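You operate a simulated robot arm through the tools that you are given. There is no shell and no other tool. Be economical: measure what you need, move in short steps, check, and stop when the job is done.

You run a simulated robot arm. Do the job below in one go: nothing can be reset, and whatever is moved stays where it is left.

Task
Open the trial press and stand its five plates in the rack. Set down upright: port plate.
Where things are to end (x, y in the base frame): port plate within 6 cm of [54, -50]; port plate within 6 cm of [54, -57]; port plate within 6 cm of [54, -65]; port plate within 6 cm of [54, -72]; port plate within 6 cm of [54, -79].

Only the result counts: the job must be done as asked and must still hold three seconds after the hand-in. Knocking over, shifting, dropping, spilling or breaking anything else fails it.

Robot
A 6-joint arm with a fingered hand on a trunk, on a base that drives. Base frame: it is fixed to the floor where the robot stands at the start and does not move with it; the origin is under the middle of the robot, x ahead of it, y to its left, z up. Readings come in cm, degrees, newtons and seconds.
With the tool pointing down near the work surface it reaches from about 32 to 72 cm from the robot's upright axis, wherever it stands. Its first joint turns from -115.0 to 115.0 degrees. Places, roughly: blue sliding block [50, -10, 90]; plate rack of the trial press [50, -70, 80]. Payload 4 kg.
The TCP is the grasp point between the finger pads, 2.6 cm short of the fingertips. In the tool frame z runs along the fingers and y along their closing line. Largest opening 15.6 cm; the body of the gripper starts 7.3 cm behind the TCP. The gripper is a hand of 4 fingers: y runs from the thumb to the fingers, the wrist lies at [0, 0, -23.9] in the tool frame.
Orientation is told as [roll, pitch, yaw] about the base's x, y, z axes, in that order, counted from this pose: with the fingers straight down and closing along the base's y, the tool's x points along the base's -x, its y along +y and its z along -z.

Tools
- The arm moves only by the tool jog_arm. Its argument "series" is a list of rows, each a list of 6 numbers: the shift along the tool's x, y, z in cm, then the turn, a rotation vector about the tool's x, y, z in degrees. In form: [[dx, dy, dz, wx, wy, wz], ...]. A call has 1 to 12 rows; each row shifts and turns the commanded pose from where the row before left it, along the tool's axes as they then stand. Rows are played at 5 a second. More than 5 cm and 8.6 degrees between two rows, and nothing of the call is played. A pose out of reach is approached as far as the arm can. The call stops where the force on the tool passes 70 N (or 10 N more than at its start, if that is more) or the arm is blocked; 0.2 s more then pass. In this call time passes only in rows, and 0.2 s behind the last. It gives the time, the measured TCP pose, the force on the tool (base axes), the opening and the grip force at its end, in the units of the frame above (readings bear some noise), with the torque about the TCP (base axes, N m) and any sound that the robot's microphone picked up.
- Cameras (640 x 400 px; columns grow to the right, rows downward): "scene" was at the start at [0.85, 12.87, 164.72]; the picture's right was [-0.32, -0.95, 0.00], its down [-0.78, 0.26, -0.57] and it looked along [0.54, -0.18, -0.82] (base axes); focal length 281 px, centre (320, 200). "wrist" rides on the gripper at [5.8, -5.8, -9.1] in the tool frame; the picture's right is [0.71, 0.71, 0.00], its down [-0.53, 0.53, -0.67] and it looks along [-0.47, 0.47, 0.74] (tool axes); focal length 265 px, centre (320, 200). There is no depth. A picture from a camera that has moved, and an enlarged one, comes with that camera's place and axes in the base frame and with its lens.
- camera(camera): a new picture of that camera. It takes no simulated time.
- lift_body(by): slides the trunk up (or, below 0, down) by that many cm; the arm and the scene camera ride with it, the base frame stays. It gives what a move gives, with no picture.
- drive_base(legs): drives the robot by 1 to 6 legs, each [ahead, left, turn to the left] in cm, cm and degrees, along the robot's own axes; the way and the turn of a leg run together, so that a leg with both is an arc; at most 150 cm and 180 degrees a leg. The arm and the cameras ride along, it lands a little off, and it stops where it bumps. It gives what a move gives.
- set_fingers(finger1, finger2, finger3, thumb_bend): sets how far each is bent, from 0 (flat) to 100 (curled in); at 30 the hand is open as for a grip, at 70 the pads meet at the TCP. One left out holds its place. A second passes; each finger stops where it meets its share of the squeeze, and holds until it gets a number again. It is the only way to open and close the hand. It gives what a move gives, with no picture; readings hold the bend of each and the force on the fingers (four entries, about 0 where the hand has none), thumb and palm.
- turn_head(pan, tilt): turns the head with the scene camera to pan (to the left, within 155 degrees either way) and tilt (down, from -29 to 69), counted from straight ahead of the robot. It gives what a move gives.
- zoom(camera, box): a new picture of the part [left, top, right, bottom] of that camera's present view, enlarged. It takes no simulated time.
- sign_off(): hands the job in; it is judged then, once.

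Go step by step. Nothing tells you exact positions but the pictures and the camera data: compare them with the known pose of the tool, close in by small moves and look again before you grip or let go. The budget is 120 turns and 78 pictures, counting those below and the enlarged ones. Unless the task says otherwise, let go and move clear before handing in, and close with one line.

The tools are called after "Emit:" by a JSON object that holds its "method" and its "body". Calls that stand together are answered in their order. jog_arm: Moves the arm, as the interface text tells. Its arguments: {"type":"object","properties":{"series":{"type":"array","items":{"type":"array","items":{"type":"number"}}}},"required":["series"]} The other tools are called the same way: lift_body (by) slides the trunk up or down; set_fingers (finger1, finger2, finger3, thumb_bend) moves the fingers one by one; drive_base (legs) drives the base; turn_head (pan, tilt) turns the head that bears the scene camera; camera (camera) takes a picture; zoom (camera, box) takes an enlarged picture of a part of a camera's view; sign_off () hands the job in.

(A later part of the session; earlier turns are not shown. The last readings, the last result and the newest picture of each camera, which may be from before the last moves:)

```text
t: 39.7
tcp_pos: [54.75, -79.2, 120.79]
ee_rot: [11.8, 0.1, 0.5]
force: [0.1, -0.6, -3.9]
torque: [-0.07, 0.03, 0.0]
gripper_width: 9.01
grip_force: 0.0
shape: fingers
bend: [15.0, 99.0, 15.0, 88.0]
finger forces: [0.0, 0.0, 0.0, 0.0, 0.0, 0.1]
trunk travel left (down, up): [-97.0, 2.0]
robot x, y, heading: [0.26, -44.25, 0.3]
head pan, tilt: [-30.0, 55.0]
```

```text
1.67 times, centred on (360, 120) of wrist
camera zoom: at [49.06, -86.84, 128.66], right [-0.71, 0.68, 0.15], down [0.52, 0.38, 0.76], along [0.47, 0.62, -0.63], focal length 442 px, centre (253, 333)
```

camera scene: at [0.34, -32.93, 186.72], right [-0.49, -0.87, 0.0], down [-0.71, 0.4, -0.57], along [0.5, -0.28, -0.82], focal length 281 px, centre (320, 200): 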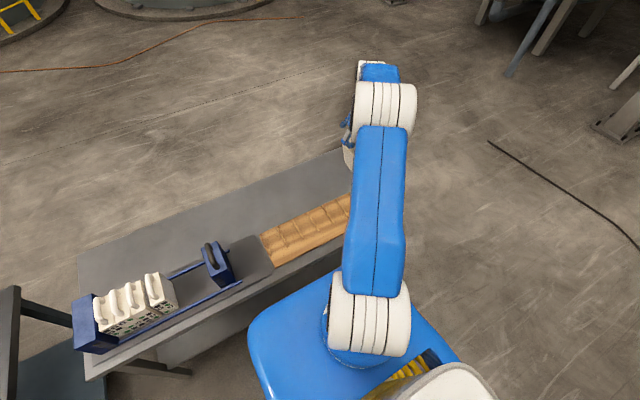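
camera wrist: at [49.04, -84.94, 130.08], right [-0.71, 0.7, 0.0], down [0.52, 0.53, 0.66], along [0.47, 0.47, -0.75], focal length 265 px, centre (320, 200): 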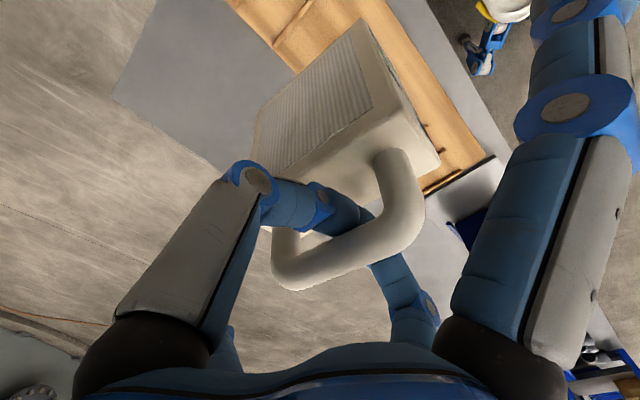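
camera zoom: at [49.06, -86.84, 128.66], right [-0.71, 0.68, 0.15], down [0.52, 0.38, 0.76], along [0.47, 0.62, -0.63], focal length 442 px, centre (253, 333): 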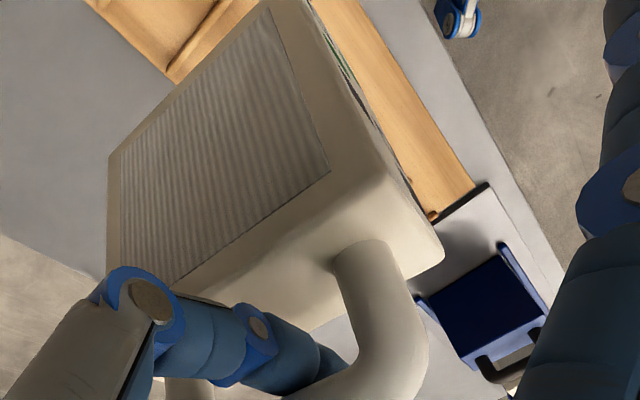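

The plate hangs mostly by gravity with a mild tilt that will right itself on contact. I shift so that its lower edge meets the slot, lower partway and look.

Emit:
{"method": "jog_arm", "body": {"series": [[0.7, -2.6, 0, 0, 0, 0]]}}

Emit:
{"method": "lift_body", "body": {"by": -16}}

Emit:
{"method": "zoom", "body": {"camera": "wrist", "box": [180, 0, 480, 220]}}

```text
t: 40.1
tcp_pos: [54.01, -81.91, 120.44]
ee_rot: [11.8, 0.0, 0.6]
force: [0.9, -0.4, -4.0]
torque: [-0.02, 0.0, 0.0]
gripper_width: 9.01
grip_force: 0.1
shape: fingers
bend: [15.0, 99.0, 15.0, 88.0]
finger forces: [0.0, 0.0, 0.0, 0.0, 0.0, 0.0]
trunk travel left (down, up): [-97.0, 2.0]
robot x, y, heading: [0.36, -44.54, 0.6]
head pan, tilt: [-30.0, 55.0]
```

```text
t: 42.0
tcp_pos: [53.99, -81.57, 104.41]
ee_rot: [11.7, 0.0, 0.7]
force: [0.4, -0.9, -3.8]
torque: [-0.08, 0.0, -0.02]
gripper_width: 9.03
grip_force: 0.1
shape: fingers
bend: [15.0, 99.0, 15.0, 88.0]
finger forces: [0.1, 0.1, 0.0, 0.0, 0.0, 0.0]
trunk travel left (down, up): [-81.0, 18.0]
robot x, y, heading: [0.26, -44.25, 0.7]
head pan, tilt: [-30.0, 55.0]
```

```text
1.82 times, centred on (330, 110) of wrist
camera zoom: at [48.3, -89.22, 112.23], right [-0.71, 0.69, 0.14], down [0.52, 0.39, 0.76], along [0.47, 0.62, -0.63], focal length 483 px, centre (302, 364)
```

zoom: 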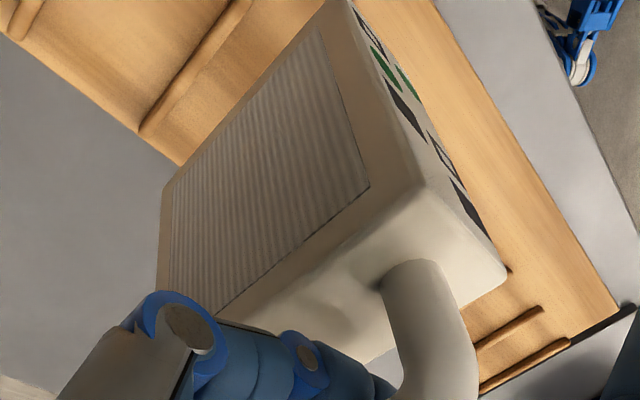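

The lower edge is at y≈-81.7 and the outer ridge at -83, which fits the slot. I lower in small steps by the trunk.

Emit:
{"method": "lift_body", "body": {"by": -5.5}}

Emit:
{"method": "zoom", "body": {"camera": "wrist", "box": [180, 0, 480, 220]}}

```text
t: 42.9
tcp_pos: [54.04, -81.52, 98.86]
ee_rot: [11.8, 0.1, 0.6]
force: [0.2, 0.6, -3.2]
torque: [-0.05, -0.01, -0.05]
gripper_width: 9.02
grip_force: 0.1
shape: fingers
bend: [15.0, 99.0, 15.0, 88.0]
finger forces: [0.0, 0.0, 0.0, 0.1, 0.0, 0.0]
trunk travel left (down, up): [-75.5, 23.5]
robot x, y, heading: [0.18, -44.18, 0.8]
head pan, tilt: [-30.0, 55.0]
```

```text
1.82 times, centred on (330, 110) of wrist
camera zoom: at [48.3, -89.22, 106.72], right [-0.71, 0.69, 0.14], down [0.52, 0.39, 0.76], along [0.47, 0.62, -0.63], focal length 483 px, centre (302, 364)
```

zoom: 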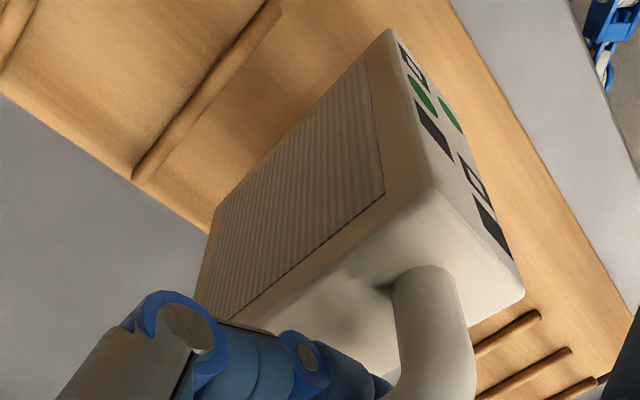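

The plate has swung to vertical, now with its right face at y≈-79.2, too far left. I rise a little, shift 2.4 cm to -y, and recheck.

Emit:
{"method": "lift_body", "body": {"by": 3}}

Emit:
{"method": "jog_arm", "body": {"series": [[0, -1.2, -0.25, 0, 0, 0], [0, -1.2, -0.25, 0, 0, 0]]}}

Emit:
{"method": "zoom", "body": {"camera": "wrist", "box": [180, 0, 480, 220]}}

```text
t: 43.7
tcp_pos: [54.14, -81.57, 101.86]
ee_rot: [11.6, 0.0, 0.6]
force: [0.5, 0.5, -3.7]
torque: [-0.04, 0.03, 0.0]
gripper_width: 9.03
grip_force: 0.2
shape: fingers
bend: [15.0, 99.0, 15.0, 88.0]
finger forces: [0.1, 0.0, 0.0, 0.0, 0.0, 0.0]
trunk travel left (down, up): [-78.5, 20.5]
robot x, y, heading: [0.23, -44.18, 0.6]
head pan, tilt: [-30.0, 55.0]
```

```text
t: 44.3
tcp_pos: [54.13, -84.22, 101.98]
ee_rot: [11.6, 0.0, 0.6]
force: [0.0, -1.1, -3.4]
torque: [-0.06, 0.01, -0.01]
gripper_width: 9.04
grip_force: 0.1
shape: fingers
bend: [15.0, 99.0, 15.0, 88.0]
finger forces: [0.1, 0.0, 0.0, 0.0, 0.1, 0.0]
trunk travel left (down, up): [-78.5, 20.5]
robot x, y, heading: [0.22, -44.8, 0.5]
head pan, tilt: [-30.0, 55.0]
```

```text
1.82 times, centred on (330, 110) of wrist
camera zoom: at [48.37, -91.72, 109.7], right [-0.71, 0.69, 0.14], down [0.52, 0.38, 0.76], along [0.47, 0.62, -0.63], focal length 483 px, centre (302, 364)
```

zoom: 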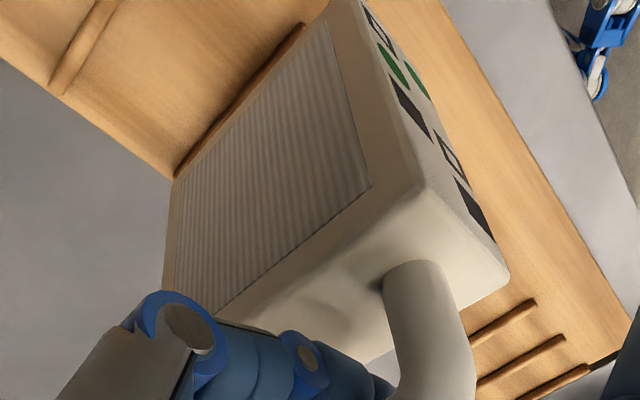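

The plate tilts whenever it hangs free, and rights itself on contact. I relax finger2's curl a bit so the plate can hang straighter.

Emit:
{"method": "set_fingers", "body": {"finger2": 86}}

Emit:
{"method": "zoom", "body": {"camera": "wrist", "box": [180, 0, 480, 220]}}

```text
t: 45.3
tcp_pos: [54.11, -84.09, 101.95]
ee_rot: [11.6, 0.1, 0.6]
force: [-1.0, 0.1, -3.1]
torque: [-0.02, 0.02, 0.01]
gripper_width: 8.92
grip_force: 0.0
shape: fingers
bend: [15.0, 88.0, 15.0, 82.0]
finger forces: [0.1, 0.0, 0.1, 0.0, 0.0, 0.0]
trunk travel left (down, up): [-78.5, 20.5]
robot x, y, heading: [-0.12, -44.4, 0.7]
head pan, tilt: [-30.0, 55.0]
```

```text
1.82 times, centred on (330, 110) of wrist
camera zoom: at [48.36, -91.67, 109.71], right [-0.71, 0.69, 0.14], down [0.52, 0.39, 0.76], along [0.47, 0.62, -0.63], focal length 483 px, centre (302, 364)
```

zoom: 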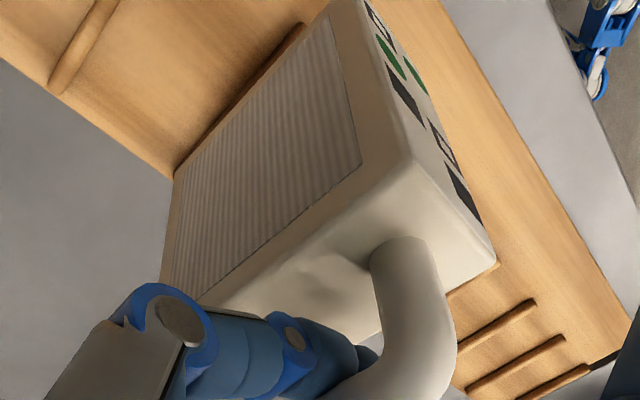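

Much straighter now. The right face is near y=-83.3, so I shift 1.6 cm to +y and lower until the weight comes off.

Emit:
{"method": "jog_arm", "body": {"series": [[0, 1.55, 0.33, 0, 0, 0]]}}

Emit:
{"method": "lift_body", "body": {"by": -2}}

Emit:
{"method": "lift_body", "body": {"by": -1.2}}

Emit:
{"method": "zoom", "body": {"camera": "wrist", "box": [180, 0, 480, 220]}}

```text
t: 45.7
tcp_pos: [54.05, -82.38, 102.0]
ee_rot: [11.6, 0.1, 0.6]
force: [-0.8, 1.1, -3.8]
torque: [-0.07, 0.01, -0.01]
gripper_width: 8.9
grip_force: 0.1
shape: fingers
bend: [15.0, 88.0, 15.0, 82.0]
finger forces: [0.0, 0.0, 0.0, 0.0, 0.0, 0.0]
trunk travel left (down, up): [-78.5, 20.5]
robot x, y, heading: [0.04, -44.44, 0.8]
head pan, tilt: [-30.0, 55.0]
```

```text
t: 46.3
tcp_pos: [53.98, -82.49, 99.77]
ee_rot: [11.7, 0.1, 0.7]
force: [-0.4, 0.4, -4.0]
torque: [0.0, -0.02, 0.0]
gripper_width: 8.9
grip_force: 0.1
shape: fingers
bend: [15.0, 88.0, 15.0, 82.0]
finger forces: [0.0, 0.0, 0.0, 0.0, 0.0, 0.0]
trunk travel left (down, up): [-76.5, 22.5]
robot x, y, heading: [-0.02, -44.09, 0.6]
head pan, tilt: [-30.0, 55.0]
```

```text
t: 46.9
tcp_pos: [53.93, -82.48, 98.73]
ee_rot: [11.8, 0.0, 0.7]
force: [-0.6, -0.1, -3.5]
torque: [-0.02, -0.04, 0.03]
gripper_width: 8.92
grip_force: 0.0
shape: fingers
bend: [15.0, 88.0, 15.0, 82.0]
finger forces: [0.0, 0.1, 0.0, 0.1, 0.0, 0.0]
trunk travel left (down, up): [-75.3, 23.7]
robot x, y, heading: [0.41, -44.29, 0.4]
head pan, tilt: [-30.0, 55.0]
```

```text
1.82 times, centred on (330, 110) of wrist
camera zoom: at [48.35, -90.12, 106.52], right [-0.71, 0.69, 0.14], down [0.52, 0.39, 0.76], along [0.47, 0.62, -0.63], focal length 483 px, centre (302, 364)
```

zoom: 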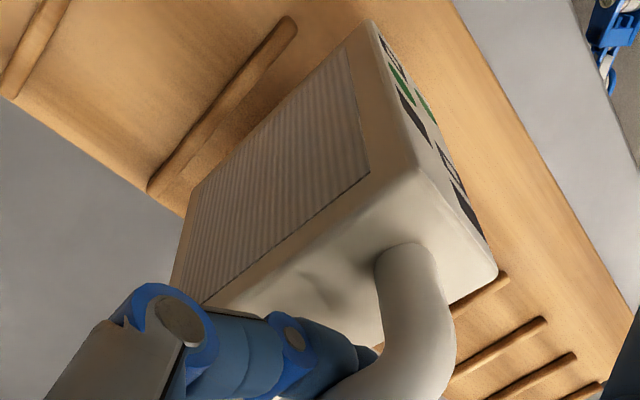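

Emit:
{"method": "jog_arm", "body": {"series": [[0, -0.4, -0.08, 0, 0, 0]]}}

Emit:
{"method": "lift_body", "body": {"by": -0.8}}

Emit:
{"method": "lift_body", "body": {"by": -0.8}}

Emit:
{"method": "zoom", "body": {"camera": "wrist", "box": [180, 0, 480, 220]}}

```text
t: 47.3
tcp_pos: [53.99, -83.0, 98.63]
ee_rot: [11.7, 0.1, 0.6]
force: [0.4, -0.9, -3.9]
torque: [-0.07, 0.01, 0.03]
gripper_width: 8.93
grip_force: 0.1
shape: fingers
bend: [15.0, 88.0, 15.0, 82.0]
finger forces: [0.0, 0.1, 0.1, 0.0, 0.0, 0.0]
trunk travel left (down, up): [-75.3, 23.7]
robot x, y, heading: [0.06, -44.44, 0.4]
head pan, tilt: [-30.0, 55.0]
```

```text
t: 47.9
tcp_pos: [53.99, -82.9, 97.92]
ee_rot: [11.7, 0.1, 0.6]
force: [-0.6, -0.2, -3.4]
torque: [-0.04, 0.01, 0.04]
gripper_width: 8.91
grip_force: 0.0
shape: fingers
bend: [15.0, 88.0, 15.0, 82.0]
finger forces: [0.1, 0.0, 0.0, 0.0, 0.0, 0.1]
trunk travel left (down, up): [-74.5, 24.5]
robot x, y, heading: [0.22, -44.3, 0.7]
head pan, tilt: [-30.0, 55.0]
```

```text
t: 48.5
tcp_pos: [54.02, -82.84, 97.12]
ee_rot: [11.7, 0.0, 0.7]
force: [0.6, -0.1, -4.3]
torque: [-0.03, 0.0, -0.01]
gripper_width: 8.91
grip_force: 0.1
shape: fingers
bend: [15.0, 88.0, 15.0, 82.0]
finger forces: [0.0, 0.0, 0.1, 0.0, 0.1, 0.0]
trunk travel left (down, up): [-73.7, 25.3]
robot x, y, heading: [0.28, -44.7, 0.6]
head pan, tilt: [-30.0, 55.0]
```

```text
1.82 times, centred on (330, 110) of wrist
camera zoom: at [48.34, -90.57, 104.92], right [-0.71, 0.69, 0.14], down [0.52, 0.39, 0.76], along [0.47, 0.62, -0.63], focal length 483 px, centre (302, 364)
```

zoom: 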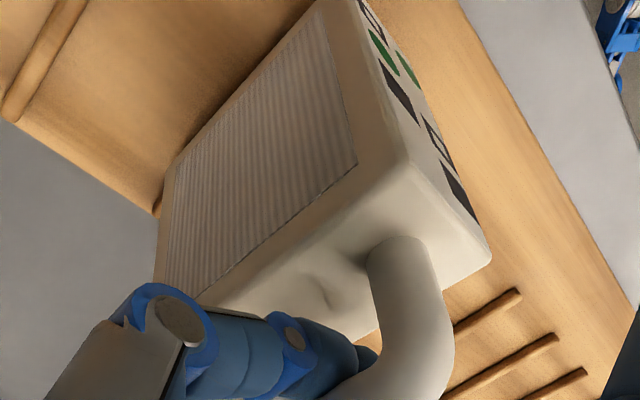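

The plate sways about the bar, because fingers hook rather than pinch it. I raise, recentre over the slot so its lower edge falls between the ridges, and lower till it touches; there it will right itself.

Emit:
{"method": "lift_body", "body": {"by": 3}}

Emit:
{"method": "jog_arm", "body": {"series": [[0, 1.2, 0.25, 0, 0, 0], [0, 1.0, 0.2, 0, 0, 0]]}}

Emit:
{"method": "zoom", "body": {"camera": "wrist", "box": [180, 0, 480, 220]}}

```text
t: 49.2
tcp_pos: [54.07, -83.01, 100.04]
ee_rot: [11.6, 0.1, 0.6]
force: [0.3, -0.2, -3.9]
torque: [-0.02, 0.03, -0.02]
gripper_width: 8.9
grip_force: 0.1
shape: fingers
bend: [15.0, 88.0, 15.0, 82.0]
finger forces: [0.0, 0.0, 0.0, 0.0, 0.0, 0.0]
trunk travel left (down, up): [-76.7, 22.3]
robot x, y, heading: [0.49, -44.41, 0.6]
head pan, tilt: [-30.0, 55.0]
```

```text
t: 49.8
tcp_pos: [54.1, -80.55, 100.09]
ee_rot: [11.7, 0.0, 0.7]
force: [0.5, 0.4, -3.3]
torque: [-0.03, 0.02, 0.0]
gripper_width: 8.91
grip_force: 0.0
shape: fingers
bend: [15.0, 88.0, 15.0, 82.0]
finger forces: [0.0, 0.0, 0.0, 0.0, 0.0, 0.0]
trunk travel left (down, up): [-76.7, 22.3]
robot x, y, heading: [0.45, -44.25, 0.7]
head pan, tilt: [-30.0, 55.0]
```

```text
1.82 times, centred on (330, 110) of wrist
camera zoom: at [48.38, -88.31, 107.93], right [-0.71, 0.69, 0.14], down [0.52, 0.39, 0.76], along [0.47, 0.62, -0.63], focal length 483 px, centre (302, 364)
```

zoom: 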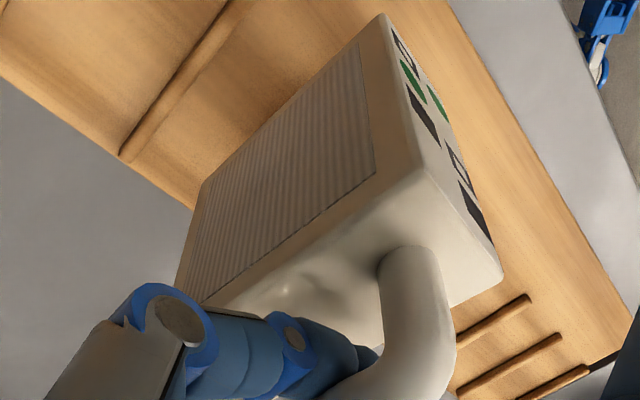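

In this state it hangs nearly upright with its right face 1.3 cm to +y of the TCP. I overshoot to -y, then return gently toward +y to end at TCP y≈-82.9 and lower straight down.

Emit:
{"method": "jog_arm", "body": {"series": [[0, -2, -0.42, 0, 0, 0], [0, -2.1, -0.43, 0, 0, 0], [0, 0, 0, 0, 0, 0], [0, 0, 0, 0, 0, 0], [0, 1.6, 0.33, 0, 0, 0], [0, 0, 0, 0, 0, 0], [0, 0, 0, 0, 0, 0]]}}

Emit:
{"method": "lift_body", "body": {"by": -2}}

Emit:
{"method": "zoom", "body": {"camera": "wrist", "box": [180, 0, 480, 220]}}

```text
t: 51.4
tcp_pos: [54.1, -83.1, 100.04]
ee_rot: [11.6, -0.1, 0.7]
force: [-0.6, 0.6, -3.0]
torque: [-0.04, 0.02, 0.0]
gripper_width: 8.92
grip_force: 0.1
shape: fingers
bend: [15.0, 88.0, 15.0, 82.0]
finger forces: [0.0, 0.0, 0.1, 0.1, 0.0, 0.1]
trunk travel left (down, up): [-76.7, 22.3]
robot x, y, heading: [0.21, -43.97, 0.5]
head pan, tilt: [-30.0, 55.0]
```

```text
t: 52.1
tcp_pos: [54.0, -83.28, 98.03]
ee_rot: [11.9, 0.2, 0.7]
force: [0.0, -1.0, -2.8]
torque: [-0.11, 0.03, 0.02]
gripper_width: 9.17
grip_force: 29.8
shape: fingers
bend: [15.0, 86.0, 15.0, 91.0]
finger forces: [0.1, 28.8, 0.0, 0.0, 31.3, 0.1]
trunk travel left (down, up): [-74.7, 24.3]
robot x, y, heading: [0.35, -44.59, 0.7]
head pan, tilt: [-30.0, 55.0]
```

```text
1.82 times, centred on (330, 110) of wrist
camera zoom: at [48.37, -90.84, 105.88], right [-0.71, 0.68, 0.15], down [0.52, 0.38, 0.76], along [0.47, 0.62, -0.63], focal length 483 px, centre (302, 364)
```

zoom: 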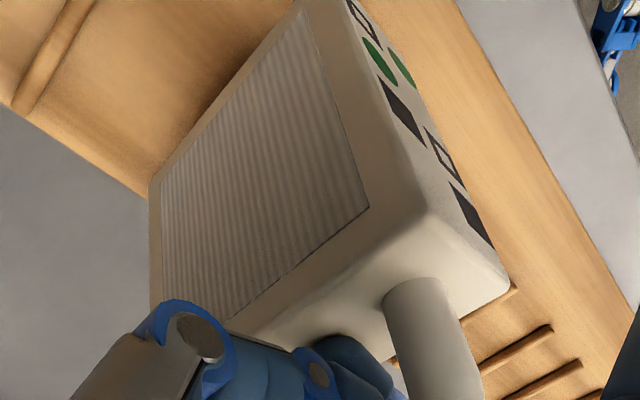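

The touch pushed the bar up into a firm pinch (30 N), with the plate tilted about 16°. Since it is now held rigidly, I raise it and roll the hand to straighten it.

Emit:
{"method": "lift_body", "body": {"by": 5}}

Emit:
{"method": "jog_arm", "body": {"series": [[0, 0, 0, -5, 0, 0], [0, 0, 0, -5, 0, 0], [0, 0, 0, -5, 0, 0]]}}

Emit:
{"method": "zoom", "body": {"camera": "wrist", "box": [140, 0, 480, 220]}}

```text
t: 53.0
tcp_pos: [54.08, -83.09, 103.11]
ee_rot: [11.8, 0.1, 0.6]
force: [-0.5, 0.9, -4.2]
torque: [-0.03, -0.02, 0.02]
gripper_width: 9.15
grip_force: 30.8
shape: fingers
bend: [15.0, 86.0, 15.0, 91.0]
finger forces: [0.0, 29.1, 0.1, 0.0, 32.9, 0.0]
trunk travel left (down, up): [-79.7, 19.3]
robot x, y, heading: [0.33, -44.66, 0.8]
head pan, tilt: [-30.0, 55.0]
```

```text
t: 53.8
tcp_pos: [51.47, -81.14, 102.94]
ee_rot: [26.8, 0.2, 0.5]
force: [-0.1, -0.3, -4.6]
torque: [-0.11, -0.03, -0.06]
gripper_width: 9.17
grip_force: 32.9
shape: fingers
bend: [15.0, 86.0, 15.0, 91.0]
finger forces: [0.0, 31.6, 0.1, 0.0, 35.0, 0.0]
out of reach, approached as far as the arm can: row 2, 3
trunk travel left (down, up): [-79.7, 19.3]
robot x, y, heading: [-0.06, -44.64, 0.6]
head pan, tilt: [-30.0, 55.0]
```

```text
1.82 times, centred on (310, 110) of wrist
camera zoom: at [45.98, -90.57, 108.51], right [-0.71, 0.62, 0.32], down [0.53, 0.17, 0.83], along [0.46, 0.76, -0.45], focal length 483 px, centre (338, 364)
```

zoom: 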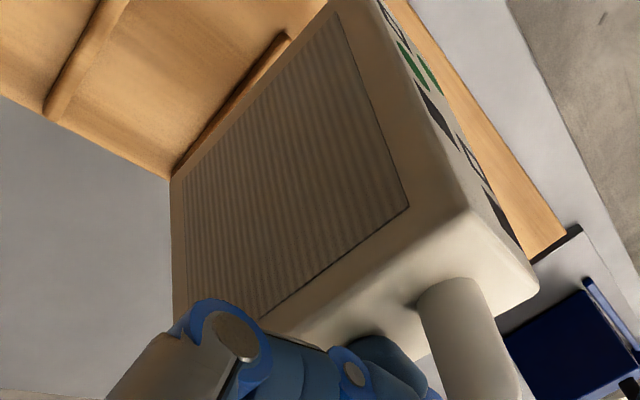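

The wrist ran out of reach but the grip is firm. I raise a bit, drive 14 cm further right and bring the hand back in reach.

Emit:
{"method": "lift_body", "body": {"by": 5}}

Emit:
{"method": "drive_base", "body": {"legs": [[0, -14, 0]]}}

Emit:
{"method": "jog_arm", "body": {"series": [[0, 3, 1.5, 0, 0, 0], [0, 3, 1.5, 0, 0, 0], [-1.3, 3, 1.5, 0, 0, 0], [-1.3, 3, 1.5, 0, 0, 0]]}}

Emit:
{"method": "zoom", "body": {"camera": "wrist", "box": [140, 0, 480, 220]}}

Emit:
{"method": "camera", "body": {"camera": "scene"}}

```text
t: 54.7
tcp_pos: [51.73, -81.11, 107.91]
ee_rot: [26.8, 0.1, 0.6]
force: [0.5, -0.7, -3.8]
torque: [-0.11, 0.01, -0.04]
gripper_width: 9.18
grip_force: 32.1
shape: fingers
bend: [15.0, 86.0, 15.0, 91.0]
finger forces: [0.1, 30.3, 0.1, 0.0, 33.7, 0.1]
trunk travel left (down, up): [-84.7, 14.3]
robot x, y, heading: [0.33, -44.54, 0.5]
head pan, tilt: [-30.0, 55.0]
```

```text
t: 57.2
tcp_pos: [51.8, -94.9, 107.89]
ee_rot: [26.7, 0.1, 0.6]
force: [0.2, -0.2, -3.7]
torque: [-0.06, 0.0, 0.03]
gripper_width: 9.18
grip_force: 32.9
shape: fingers
bend: [15.0, 86.0, 15.0, 91.0]
finger forces: [0.0, 31.6, 0.1, 0.0, 35.0, 0.0]
trunk travel left (down, up): [-84.7, 14.3]
robot x, y, heading: [0.37, -58.54, 0.5]
head pan, tilt: [-30.0, 55.0]
```

```text
t: 58.2
tcp_pos: [54.21, -81.47, 107.92]
ee_rot: [26.6, 0.0, 0.6]
force: [0.3, 0.2, -2.6]
torque: [-0.13, 0.03, -0.01]
gripper_width: 9.19
grip_force: 34.8
shape: fingers
bend: [15.0, 86.0, 15.0, 91.0]
finger forces: [0.1, 33.1, 0.0, 0.0, 36.3, 0.0]
trunk travel left (down, up): [-84.7, 14.3]
robot x, y, heading: [0.21, -58.33, 0.6]
head pan, tilt: [-30.0, 55.0]
```

```text
1.82 times, centred on (310, 110) of wrist
camera zoom: at [48.56, -90.74, 113.67], right [-0.71, 0.62, 0.32], down [0.52, 0.18, 0.83], along [0.46, 0.76, -0.45], focal length 483 px, centre (338, 364)
```

zoom: 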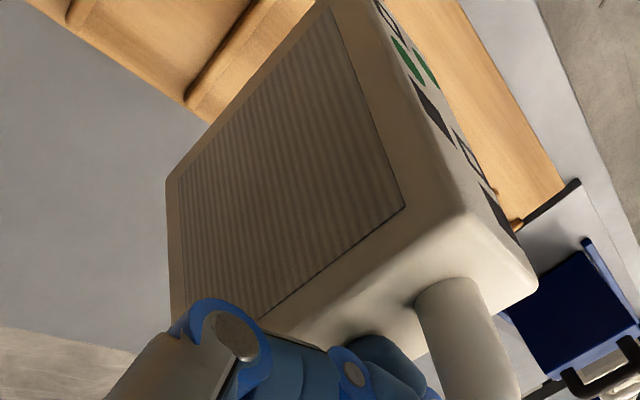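

```text
31 pictures are left
camera scene: at [0.45, -46.85, 174.4], right [-0.49, -0.87, 0.0], down [-0.71, 0.4, -0.57], along [0.5, -0.28, -0.82], focal length 281 px, centre (320, 200)
```

scene: 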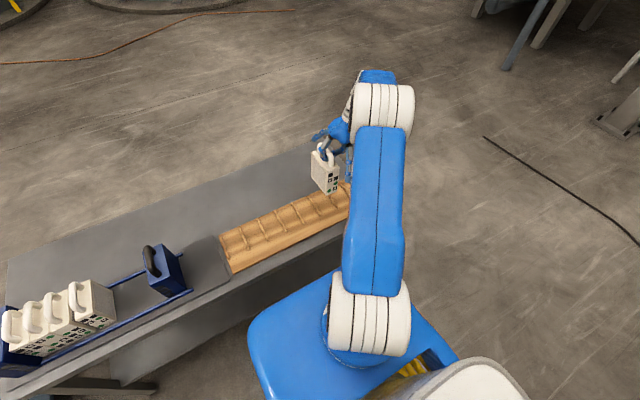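

Emit:
{"method": "zoom", "body": {"camera": "scene", "box": [270, 120, 370, 220]}}

```text
4.00 times, centred on (320, 170) of scene
camera zoom: at [0.45, -46.85, 174.4], right [-0.49, -0.87, 0.0], down [-0.71, 0.4, -0.57], along [0.5, -0.28, -0.82], focal length 1123 px, centre (320, 320)
```

zoom: 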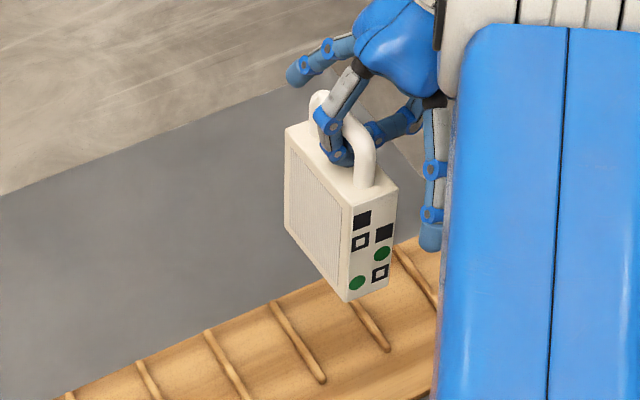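

The scene view shows the plate upright within a degree or two, its bottom near z≈95.8 and its centre at y≈-78.8. I shift 0.4 cm to -y and lower almost to the board.

Emit:
{"method": "jog_arm", "body": {"series": [[0, -0.36, -0.18, 0, 0, 0]]}}

Emit:
{"method": "lift_body", "body": {"by": -12}}

Emit:
{"method": "zoom", "body": {"camera": "scene", "box": [270, 100, 370, 200]}}

```text
t: 58.6
tcp_pos: [54.21, -81.68, 107.87]
ee_rot: [26.7, 0.1, 0.6]
force: [0.3, -0.4, -4.0]
torque: [-0.05, 0.0, -0.02]
gripper_width: 9.19
grip_force: 35.2
shape: fingers
bend: [15.0, 86.0, 15.0, 91.0]
finger forces: [0.0, 33.0, 0.1, 0.0, 36.3, 0.0]
trunk travel left (down, up): [-84.7, 14.3]
robot x, y, heading: [0.58, -58.17, 0.6]
head pan, tilt: [-30.0, 55.0]
```

```text
t: 60.1
tcp_pos: [54.2, -81.81, 95.99]
ee_rot: [26.7, 0.1, 0.6]
force: [0.0, 0.2, -3.7]
torque: [-0.09, 0.01, 0.0]
gripper_width: 9.15
grip_force: 34.6
shape: fingers
bend: [15.0, 86.0, 15.0, 91.0]
finger forces: [0.0, 33.1, 0.0, 0.0, 36.3, 0.0]
trunk travel left (down, up): [-72.7, 26.3]
robot x, y, heading: [0.35, -58.63, 0.4]
head pan, tilt: [-30.0, 55.0]
```

```text
4.00 times, centred on (320, 150) of scene
camera zoom: at [0.45, -46.98, 162.42], right [-0.49, -0.87, 0.0], down [-0.71, 0.4, -0.57], along [0.5, -0.28, -0.82], focal length 1123 px, centre (320, 400)
```

zoom: 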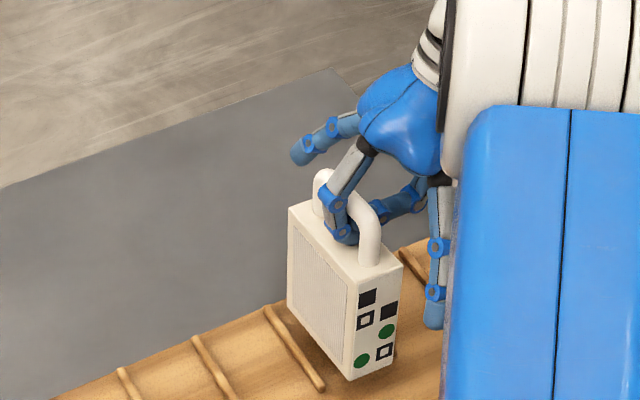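

Plate is just right of the ridge and nearly down. I lower in small steps until the weight comes off.

Emit:
{"method": "lift_body", "body": {"by": -1.2}}

Emit:
{"method": "lift_body", "body": {"by": -0.7}}

Emit:
{"method": "lift_body", "body": {"by": -0.5}}

```text
t: 60.7
tcp_pos: [54.19, -81.83, 94.75]
ee_rot: [26.8, 0.0, 0.6]
force: [0.2, -0.5, -3.1]
torque: [-0.08, -0.01, -0.03]
gripper_width: 9.21
grip_force: 34.6
shape: fingers
bend: [15.0, 86.0, 15.0, 91.0]
finger forces: [0.0, 33.2, 0.1, 0.0, 36.4, 0.0]
trunk travel left (down, up): [-71.5, 27.5]
robot x, y, heading: [0.41, -58.49, 0.7]
head pan, tilt: [-30.0, 55.0]
```

```text
t: 61.2
tcp_pos: [54.25, -81.88, 94.15]
ee_rot: [26.7, 0.1, 0.6]
force: [-1.2, 1.1, -0.7]
torque: [-0.07, -0.02, -0.01]
gripper_width: 9.15
grip_force: 34.3
shape: fingers
bend: [15.0, 87.0, 15.0, 91.0]
finger forces: [0.0, 34.3, 0.0, 0.0, 34.8, 0.1]
trunk travel left (down, up): [-70.8, 28.2]
robot x, y, heading: [-0.07, -58.28, 0.5]
head pan, tilt: [-30.0, 55.0]
```

```text
t: 61.8
tcp_pos: [54.25, -81.78, 93.64]
ee_rot: [26.7, 0.0, 0.7]
force: [-1.3, 0.2, 2.6]
torque: [-0.02, -0.18, 0.04]
gripper_width: 9.19
grip_force: 33.9
shape: fingers
bend: [15.0, 87.0, 15.0, 92.0]
finger forces: [0.1, 34.5, 0.0, 0.0, 31.9, 0.0]
trunk travel left (down, up): [-70.3, 28.7]
robot x, y, heading: [-0.06, -58.47, 0.6]
head pan, tilt: [-30.0, 55.0]
```

The plate is standing on the board. I open the two fingers slowly and look.

Emit:
{"method": "set_fingers", "body": {"finger2": 72, "thumb_bend": 72}}

Emit:
{"method": "set_fingers", "body": {"finger2": 55, "thumb_bend": 55}}

Emit:
{"method": "zoom", "body": {"camera": "scene", "box": [270, 100, 370, 200]}}

```text
t: 62.8
tcp_pos: [54.13, -81.69, 94.15]
ee_rot: [26.6, -0.4, 0.6]
force: [3.1, 1.2, 42.2]
torque: [0.02, 0.16, 0.01]
gripper_width: 9.1
grip_force: 55.5
shape: fingers
bend: [15.0, 81.0, 15.0, 86.0]
finger forces: [0.0, 110.6, 0.0, 0.1, 0.1, 0.0]
trunk travel left (down, up): [-70.3, 28.7]
robot x, y, heading: [0.44, -58.92, 0.5]
head pan, tilt: [-30.0, 55.0]
```

```text
t: 63.8
tcp_pos: [54.16, -81.67, 93.87]
ee_rot: [26.5, -0.3, 0.6]
force: [2.3, 1.7, 34.7]
torque: [0.18, 0.03, 0.0]
gripper_width: 8.89
grip_force: 17.9
shape: fingers
bend: [15.0, 55.0, 15.0, 82.0]
finger forces: [0.0, 1.4, 0.0, 0.0, 33.6, 0.0]
trunk travel left (down, up): [-70.3, 28.7]
robot x, y, heading: [0.45, -58.74, 0.6]
head pan, tilt: [-30.0, 55.0]
```

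```text
4.00 times, centred on (320, 150) of scene
camera zoom: at [0.12, -46.74, 160.0], right [-0.49, -0.87, 0.0], down [-0.71, 0.4, -0.58], along [0.5, -0.28, -0.82], focal length 1123 px, centre (320, 400)
```

zoom: 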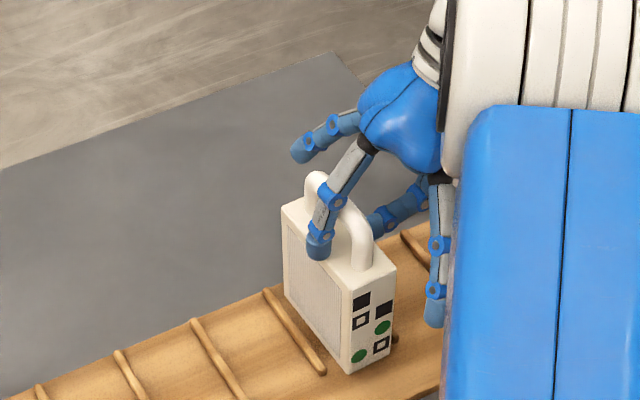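

The thumb is wedged between bar and plate top. I rise slightly to free it.

Emit:
{"method": "jog_arm", "body": {"series": [[0, 0.22, -0.45, 0, 0, 0], [0, 0.22, -0.45, 0, 0, 0]]}}

Emit:
{"method": "set_fingers", "body": {"thumb_bend": 50}}

```text
t: 64.4
tcp_pos: [54.12, -81.73, 94.64]
ee_rot: [26.6, 0.0, 0.5]
force: [4.1, 2.4, 25.9]
torque: [0.21, -0.1, -0.06]
gripper_width: 8.89
grip_force: 12.1
shape: fingers
bend: [15.0, 55.0, 15.0, 74.0]
finger forces: [0.1, 0.0, 0.0, 0.0, 24.9, 0.0]
trunk travel left (down, up): [-70.3, 28.7]
robot x, y, heading: [0.41, -58.36, 0.7]
head pan, tilt: [-30.0, 55.0]
```

```text
t: 65.4
tcp_pos: [53.95, -81.73, 94.97]
ee_rot: [26.6, -0.2, 0.6]
force: [0.3, 1.7, 33.5]
torque: [0.11, 0.03, 0.01]
gripper_width: 8.9
grip_force: 17.0
shape: fingers
bend: [15.0, 55.0, 15.0, 75.0]
finger forces: [0.0, 0.0, 0.0, 0.1, 33.4, 0.1]
trunk travel left (down, up): [-70.3, 28.7]
robot x, y, heading: [0.06, -58.62, 0.8]
head pan, tilt: [-30.0, 55.0]
```

Emit:
{"method": "jog_arm", "body": {"series": [[0, 0.22, -0.45, 0, 0, 0], [0, 0.22, -0.45, 0, 0, 0], [0, 0, 0, 0, 0, 0], [0, 0.22, -0.45, 0, 0, 0], [0, 0.22, -0.45, 0, 0, 0], [0, 0, 0, 0, 0, 0]]}}

Emit:
{"method": "zoom", "body": {"camera": "scene", "box": [270, 100, 370, 200]}}

```text
t: 66.8
tcp_pos: [54.03, -81.85, 96.72]
ee_rot: [26.6, 0.0, 0.6]
force: [-0.9, -2.0, 18.7]
torque: [-0.28, 0.08, 0.03]
gripper_width: 9.26
grip_force: 10.1
shape: fingers
bend: [15.0, 55.0, 15.0, 57.0]
finger forces: [0.0, 0.0, 0.0, 0.1, 19.5, 0.0]
trunk travel left (down, up): [-70.3, 28.7]
robot x, y, heading: [0.41, -58.37, 0.5]
head pan, tilt: [-30.0, 55.0]
```

```text
4.00 times, centred on (320, 150) of scene
camera zoom: at [0.21, -46.9, 160.01], right [-0.49, -0.87, 0.0], down [-0.71, 0.4, -0.57], along [0.5, -0.28, -0.82], focal length 1123 px, centre (320, 400)
```

zoom: 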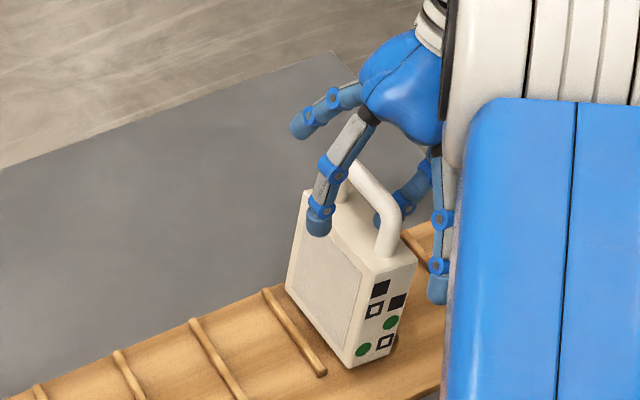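

The thumb's push leans the plate right. I stop its push and rise in small steps.

Emit:
{"method": "set_fingers", "body": {"thumb_bend": 59}}

Emit:
{"method": "jog_arm", "body": {"series": [[0, 0.22, -0.45, 0, 0, 0], [0, 0.22, -0.45, 0, 0, 0], [0, 0, 0, 0, 0, 0]]}}

Emit:
{"method": "zoom", "body": {"camera": "scene", "box": [270, 100, 370, 200]}}

```text
t: 67.8
tcp_pos: [54.23, -81.82, 96.66]
ee_rot: [26.7, 0.0, 0.6]
force: [-1.8, -0.4, 5.4]
torque: [-0.06, 0.03, -0.02]
gripper_width: 9.2
grip_force: 2.6
shape: fingers
bend: [15.0, 55.0, 15.0, 61.0]
finger forces: [0.0, 0.0, 0.0, 0.0, 5.6, 0.1]
trunk travel left (down, up): [-70.3, 28.7]
robot x, y, heading: [0.39, -58.59, 0.6]
head pan, tilt: [-30.0, 55.0]
```

```text
t: 68.6
tcp_pos: [54.24, -81.8, 97.59]
ee_rot: [26.7, 0.0, 0.7]
force: [0.6, 0.0, 0.5]
torque: [0.04, -0.02, 0.02]
gripper_width: 9.34
grip_force: 0.1
shape: fingers
bend: [15.0, 55.0, 15.0, 59.0]
finger forces: [0.0, 0.1, 0.0, 0.0, 0.0, 0.0]
trunk travel left (down, up): [-70.3, 28.7]
robot x, y, heading: [0.5, -58.54, 0.6]
head pan, tilt: [-30.0, 55.0]
```

```text
4.00 times, centred on (320, 150) of scene
camera zoom: at [0.48, -46.99, 160.01], right [-0.49, -0.87, 0.0], down [-0.71, 0.4, -0.57], along [0.5, -0.28, -0.82], focal length 1123 px, centre (320, 400)
```

zoom: 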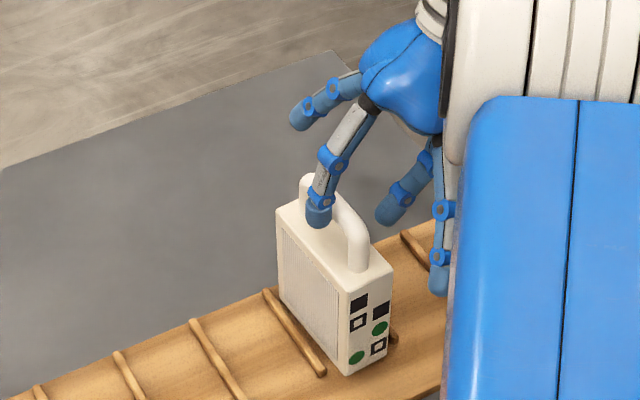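

Plate one stands upright in its slot and is free. I rise straight up, level the hand, and drive back left for the next plate.

Emit:
{"method": "lift_body", "body": {"by": 20}}

Emit:
{"method": "drive_base", "body": {"legs": [[0, 24, -0.6]]}}

Emit:
{"method": "jog_arm", "body": {"series": [[0, 0, 0, 6.7, 0, 0], [0, 0, 0, 6.7, 0, 0], [0, 0, 0, 6.6, 0, 0], [0, 0, 0, 6.6, 0, 0], [0, 4.5, 0, 0, 0, 0], [0, 5, 0, 0, 0, 0], [0, 5, 0, 0, 0, 0], [0, 5, 0, 0, 0, 0], [0, 5, 0, 0, 0, 0], [0, 5, 0, 0, 0, 0], [0, 5, 0, 0, 0, 0], [0, 5, 0, 0, 0, 0]]}}

```text
t: 70.7
tcp_pos: [54.21, -81.78, 117.6]
ee_rot: [26.7, 0.1, 0.6]
force: [-0.6, 0.5, 0.4]
torque: [-0.02, -0.02, -0.04]
gripper_width: 9.4
grip_force: 0.0
shape: fingers
bend: [15.0, 55.0, 15.0, 59.0]
finger forces: [0.0, 0.1, 0.0, 0.0, 0.1, 0.0]
trunk travel left (down, up): [-90.3, 8.7]
robot x, y, heading: [-0.25, -58.32, 0.5]
head pan, tilt: [-30.0, 55.0]
```

```text
t: 74.4
tcp_pos: [53.88, -58.51, 117.5]
ee_rot: [26.7, 0.1, 0.2]
force: [-0.4, -1.1, -0.1]
torque: [0.03, 0.03, -0.01]
gripper_width: 9.37
grip_force: 0.0
shape: fingers
bend: [15.0, 55.0, 15.0, 59.0]
finger forces: [0.0, 0.0, 0.0, 0.0, 0.0, 0.0]
trunk travel left (down, up): [-90.3, 8.7]
robot x, y, heading: [0.19, -34.63, -0.0]
head pan, tilt: [-30.0, 55.0]
```

```text
t: 77.0
tcp_pos: [53.8, -18.77, 117.73]
ee_rot: [-0.1, 0.1, 0.1]
force: [-0.3, 0.1, 0.3]
torque: [-0.07, -0.01, 0.02]
gripper_width: 9.37
grip_force: 0.0
shape: fingers
bend: [15.0, 55.0, 15.0, 59.0]
finger forces: [0.0, 0.0, 0.0, 0.0, 0.0, 0.0]
trunk travel left (down, up): [-90.3, 8.7]
robot x, y, heading: [0.45, -34.23, 0.0]
head pan, tilt: [-30.0, 55.0]
```

Now I bring the hand over the second plate, with finger2 tighter than the thumb to clear the neighbour.

Emit:
{"method": "jog_arm", "body": {"series": [[0.2, 5, 0, 0, 0, 0], [0.2, 5, 0, 0, 0, 0], [0, 5, 0, 0, 0, 0], [0, 5, 0, 0, 0, 0], [0.2, 0.2, 4, 0, 0, 0], [0.2, 0, 4, 0, 0, 0], [0, 0, 4, 0, 0, 0]]}}

Emit:
{"method": "set_fingers", "body": {"finger2": 64, "thumb_bend": 60}}

Emit:
{"method": "zoom", "body": {"camera": "wrist", "box": [220, 0, 480, 200]}}

```text
t: 78.6
tcp_pos: [52.93, 1.4, 105.5]
ee_rot: [0.2, 0.1, 0.2]
force: [0.3, -0.6, 0.2]
torque: [0.01, 0.01, 0.01]
gripper_width: 9.38
grip_force: 0.0
shape: fingers
bend: [15.0, 55.0, 15.0, 59.0]
finger forces: [0.0, 0.0, 0.0, 0.1, 0.1, 0.0]
trunk travel left (down, up): [-90.3, 8.7]
robot x, y, heading: [0.1, -34.94, -0.1]
head pan, tilt: [-30.0, 55.0]
```

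```text
t: 79.6
tcp_pos: [52.9, 1.29, 105.57]
ee_rot: [0.1, 0.1, 0.1]
force: [1.0, 0.2, -0.1]
torque: [0.02, 0.01, -0.04]
gripper_width: 9.3
grip_force: 0.0
shape: fingers
bend: [15.0, 64.0, 15.0, 60.0]
finger forces: [0.0, 0.0, 0.0, 0.1, 0.0, 0.1]
trunk travel left (down, up): [-90.3, 8.7]
robot x, y, heading: [0.15, -34.44, 0.3]
head pan, tilt: [-30.0, 55.0]
```

```text
2.00 times, centred on (350, 100) of wrist
camera zoom: at [47.21, -4.56, 114.78], right [-0.71, 0.71, 0.0], down [0.53, 0.53, 0.67], along [0.47, 0.47, -0.74], focal length 531 px, centre (260, 400)
```

zoom: 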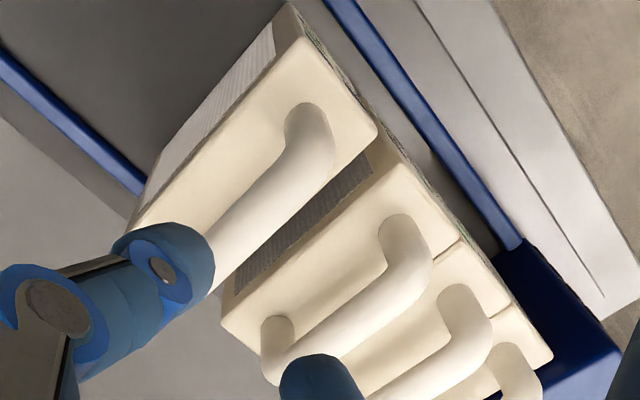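

The second plate had been drawn slightly aside, so its bar is at y≈0.65 with plenty of room. I centre on it and pinch with the tips this time (TCP z≈98).

Emit:
{"method": "jog_arm", "body": {"series": [[0, -0.65, 2, 0, 0, 0], [0, 0, 2.5, 0, 0, 0], [0, 0, 1.5, 0, 0, 0], [0, 0, 1.5, 0, 0, 0]]}}

Emit:
{"method": "set_fingers", "body": {"finger2": 75, "thumb_bend": 75}}

Emit:
{"method": "camera", "body": {"camera": "wrist"}}

```text
t: 80.6
tcp_pos: [52.96, 0.66, 97.98]
ee_rot: [0.1, 0.1, 0.1]
force: [0.8, -0.2, 0.2]
torque: [-0.01, -0.01, 0.02]
gripper_width: 9.35
grip_force: 0.1
shape: fingers
bend: [15.0, 64.0, 15.0, 60.0]
finger forces: [0.1, 0.0, 0.0, 0.1, 0.1, 0.0]
trunk travel left (down, up): [-90.3, 8.7]
robot x, y, heading: [0.15, -34.5, 0.2]
head pan, tilt: [-30.0, 55.0]
```

```text
t: 81.6
tcp_pos: [52.95, 0.61, 98.1]
ee_rot: [0.1, 0.1, 0.1]
force: [0.6, -0.2, 0.9]
torque: [0.01, -0.02, 0.02]
gripper_width: 8.99
grip_force: 8.7
shape: fingers
bend: [15.0, 65.0, 15.0, 68.0]
finger forces: [0.0, 8.5, 0.0, 0.0, 9.3, 0.1]
trunk travel left (down, up): [-90.3, 8.7]
robot x, y, heading: [0.51, -34.28, 0.2]
head pan, tilt: [-30.0, 55.0]
```

```text
24 pictures are left
camera wrist: at [47.2, -5.24, 107.26], right [-0.71, 0.71, 0.0], down [0.53, 0.53, 0.67], along [0.47, 0.47, -0.74], focal length 265 px, centre (320, 200)
```

wrist: 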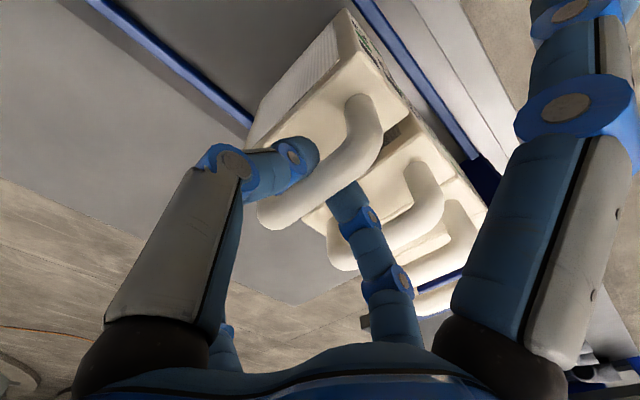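

A proper pinch now. I squeeze harder and test-lift.

Emit:
{"method": "set_fingers", "body": {"finger2": 95, "thumb_bend": 95}}

Emit:
{"method": "lift_body", "body": {"by": 3}}

Emit:
{"method": "camera", "body": {"camera": "wrist"}}

```text
t: 82.6
tcp_pos: [53.01, 0.66, 98.04]
ee_rot: [0.0, 0.1, 0.1]
force: [-0.6, -0.4, -3.7]
torque: [-0.09, -0.01, -0.01]
gripper_width: 9.31
grip_force: 12.2
shape: fingers
bend: [15.0, 92.0, 15.0, 95.0]
finger forces: [0.1, 7.7, 0.0, 0.0, 16.5, 0.1]
trunk travel left (down, up): [-90.3, 8.7]
robot x, y, heading: [0.16, -34.22, -0.1]
head pan, tilt: [-30.0, 55.0]
```

```text
t: 83.3
tcp_pos: [52.94, 0.72, 101.03]
ee_rot: [0.1, 0.1, 0.1]
force: [-0.3, -0.2, -3.6]
torque: [-0.09, 0.02, 0.02]
gripper_width: 9.3
grip_force: 11.9
shape: fingers
bend: [15.0, 92.0, 15.0, 95.0]
finger forces: [0.0, 7.7, 0.0, 0.1, 15.2, 0.0]
trunk travel left (down, up): [-93.3, 5.7]
robot x, y, heading: [0.26, -34.58, -0.2]
head pan, tilt: [-30.0, 55.0]
```

```text
23 pictures are left
camera wrist: at [47.21, -5.21, 110.26], right [-0.71, 0.71, 0.0], down [0.53, 0.53, 0.67], along [0.47, 0.47, -0.74], focal length 265 px, centre (320, 200)
```

wrist: 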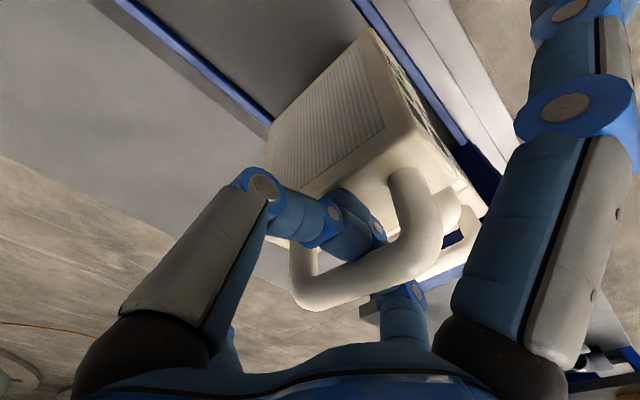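

The hard squeeze scooped the bar into the fingers again. I'd rather have the light tip pinch, so I set the plate back and reopen carefully.

Emit:
{"method": "lift_body", "body": {"by": -3}}

Emit:
{"method": "lift_body", "body": {"by": -0.6}}

Emit:
{"method": "lift_body", "body": {"by": -0.5}}

```text
t: 84.1
tcp_pos: [52.85, 0.66, 98.22]
ee_rot: [0.1, 0.0, 0.0]
force: [-0.6, -1.3, -3.3]
torque: [-0.12, -0.01, 0.0]
gripper_width: 9.32
grip_force: 11.8
shape: fingers
bend: [15.0, 92.0, 15.0, 95.0]
finger forces: [0.1, 9.0, 0.0, 0.0, 14.8, 0.1]
trunk travel left (down, up): [-90.3, 8.7]
robot x, y, heading: [-0.16, -34.56, 0.3]
head pan, tilt: [-30.0, 55.0]
```

```text
t: 84.6
tcp_pos: [52.86, 0.61, 97.49]
ee_rot: [0.2, 0.1, 0.1]
force: [0.0, -1.6, -3.3]
torque: [-0.11, -0.02, -0.03]
gripper_width: 9.34
grip_force: 11.6
shape: fingers
bend: [15.0, 92.0, 15.0, 95.0]
finger forces: [0.0, 9.4, 0.0, 0.0, 14.7, 0.0]
trunk travel left (down, up): [-89.7, 9.3]
robot x, y, heading: [0.22, -34.69, 0.1]
head pan, tilt: [-30.0, 55.0]
```

```text
t: 85.2
tcp_pos: [52.92, 0.56, 96.94]
ee_rot: [0.2, 0.2, 0.0]
force: [0.3, -1.5, -3.6]
torque: [-0.1, 0.02, 0.01]
gripper_width: 9.33
grip_force: 12.9
shape: fingers
bend: [15.0, 92.0, 15.0, 96.0]
finger forces: [0.1, 10.1, 0.1, 0.0, 15.4, 0.0]
trunk travel left (down, up): [-89.2, 9.8]
robot x, y, heading: [0.04, -34.38, -0.1]
head pan, tilt: [-30.0, 55.0]
```

Emit:
{"method": "lift_body", "body": {"by": -0.6}}

Emit:
{"method": "lift_body", "body": {"by": -0.6}}

Emit:
{"method": "lift_body", "body": {"by": -0.6}}

```text
t: 85.7
tcp_pos: [52.92, 0.59, 96.33]
ee_rot: [0.1, 0.1, 0.1]
force: [0.3, -2.3, -3.0]
torque: [-0.12, 0.01, -0.01]
gripper_width: 9.33
grip_force: 13.5
shape: fingers
bend: [15.0, 93.0, 15.0, 96.0]
finger forces: [0.1, 10.6, 0.1, 0.0, 16.4, 0.0]
trunk travel left (down, up): [-88.6, 10.4]
robot x, y, heading: [0.04, -34.75, 0.1]
head pan, tilt: [-30.0, 55.0]
```

```text
t: 86.3
tcp_pos: [52.83, 0.62, 95.8]
ee_rot: [0.2, 0.1, 0.1]
force: [0.2, -3.4, -2.1]
torque: [-0.08, 0.02, -0.01]
gripper_width: 9.34
grip_force: 15.1
shape: fingers
bend: [15.0, 93.0, 15.0, 96.0]
finger forces: [0.0, 11.4, 0.0, 0.0, 18.2, 0.0]
trunk travel left (down, up): [-88.0, 11.0]
robot x, y, heading: [-0.06, -34.34, -0.1]
head pan, tilt: [-30.0, 55.0]
```

```text
t: 86.8
tcp_pos: [52.92, 0.55, 95.19]
ee_rot: [0.1, 0.1, 0.1]
force: [0.1, -3.2, -3.1]
torque: [-0.1, 0.01, 0.0]
gripper_width: 9.33
grip_force: 14.8
shape: fingers
bend: [15.0, 93.0, 15.0, 96.0]
finger forces: [0.0, 11.4, 0.1, 0.0, 18.7, 0.1]
trunk travel left (down, up): [-87.4, 11.6]
robot x, y, heading: [0.26, -34.36, -0.0]
head pan, tilt: [-30.0, 55.0]
```

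Emit:
{"method": "camera", "body": {"camera": "wrist"}}

Emit:
{"method": "turn_head", "body": {"pan": 0, "tilt": 50}}

Emit:
{"method": "zoom", "body": {"camera": "scene", "box": [120, 160, 300, 300]}}

```text
22 pictures are left
camera wrist: at [47.16, -5.29, 104.38], right [-0.71, 0.71, 0.0], down [0.53, 0.53, 0.67], along [0.47, 0.47, -0.74], focal length 265 px, centre (320, 200)
```

wrist: 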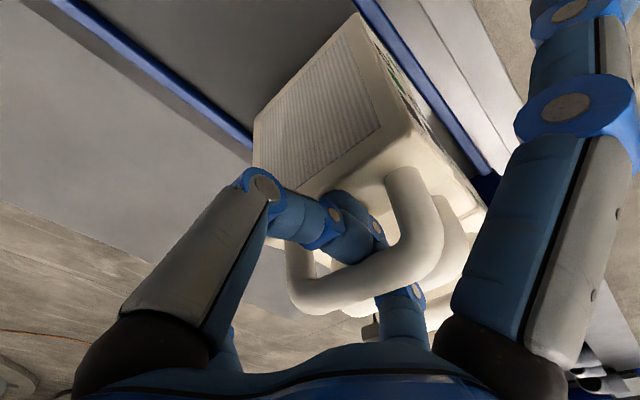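

```text
t: 87.8
tcp_pos: [52.84, 0.62, 95.24]
ee_rot: [0.1, 0.1, 0.1]
force: [-0.4, -2.6, -3.1]
torque: [-0.09, 0.01, 0.0]
gripper_width: 9.37
grip_force: 15.1
shape: fingers
bend: [15.0, 93.0, 15.0, 96.0]
finger forces: [0.0, 11.7, 0.1, 0.0, 19.0, 0.0]
trunk travel left (down, up): [-87.4, 11.6]
robot x, y, heading: [0.42, -34.01, 0.2]
head pan, tilt: [0.0, 50.0]
```

```text
2.86 times, centred on (210, 230) of scene
camera zoom: at [1.89, -19.32, 177.77], right [0.0, -1.0, 0.0], down [-0.77, 0.0, -0.64], along [0.64, 0.0, -0.77], focal length 802 px, centre (634, 114)
```

zoom: 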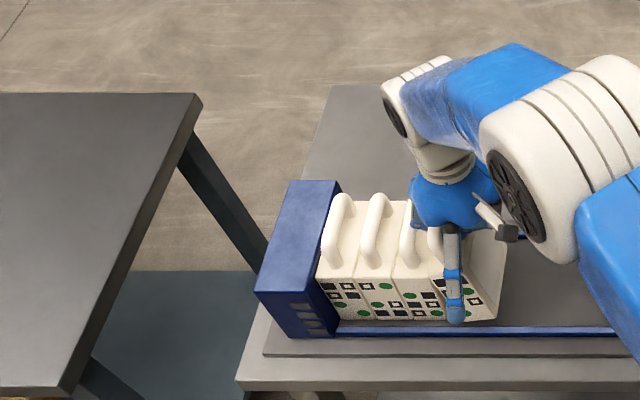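

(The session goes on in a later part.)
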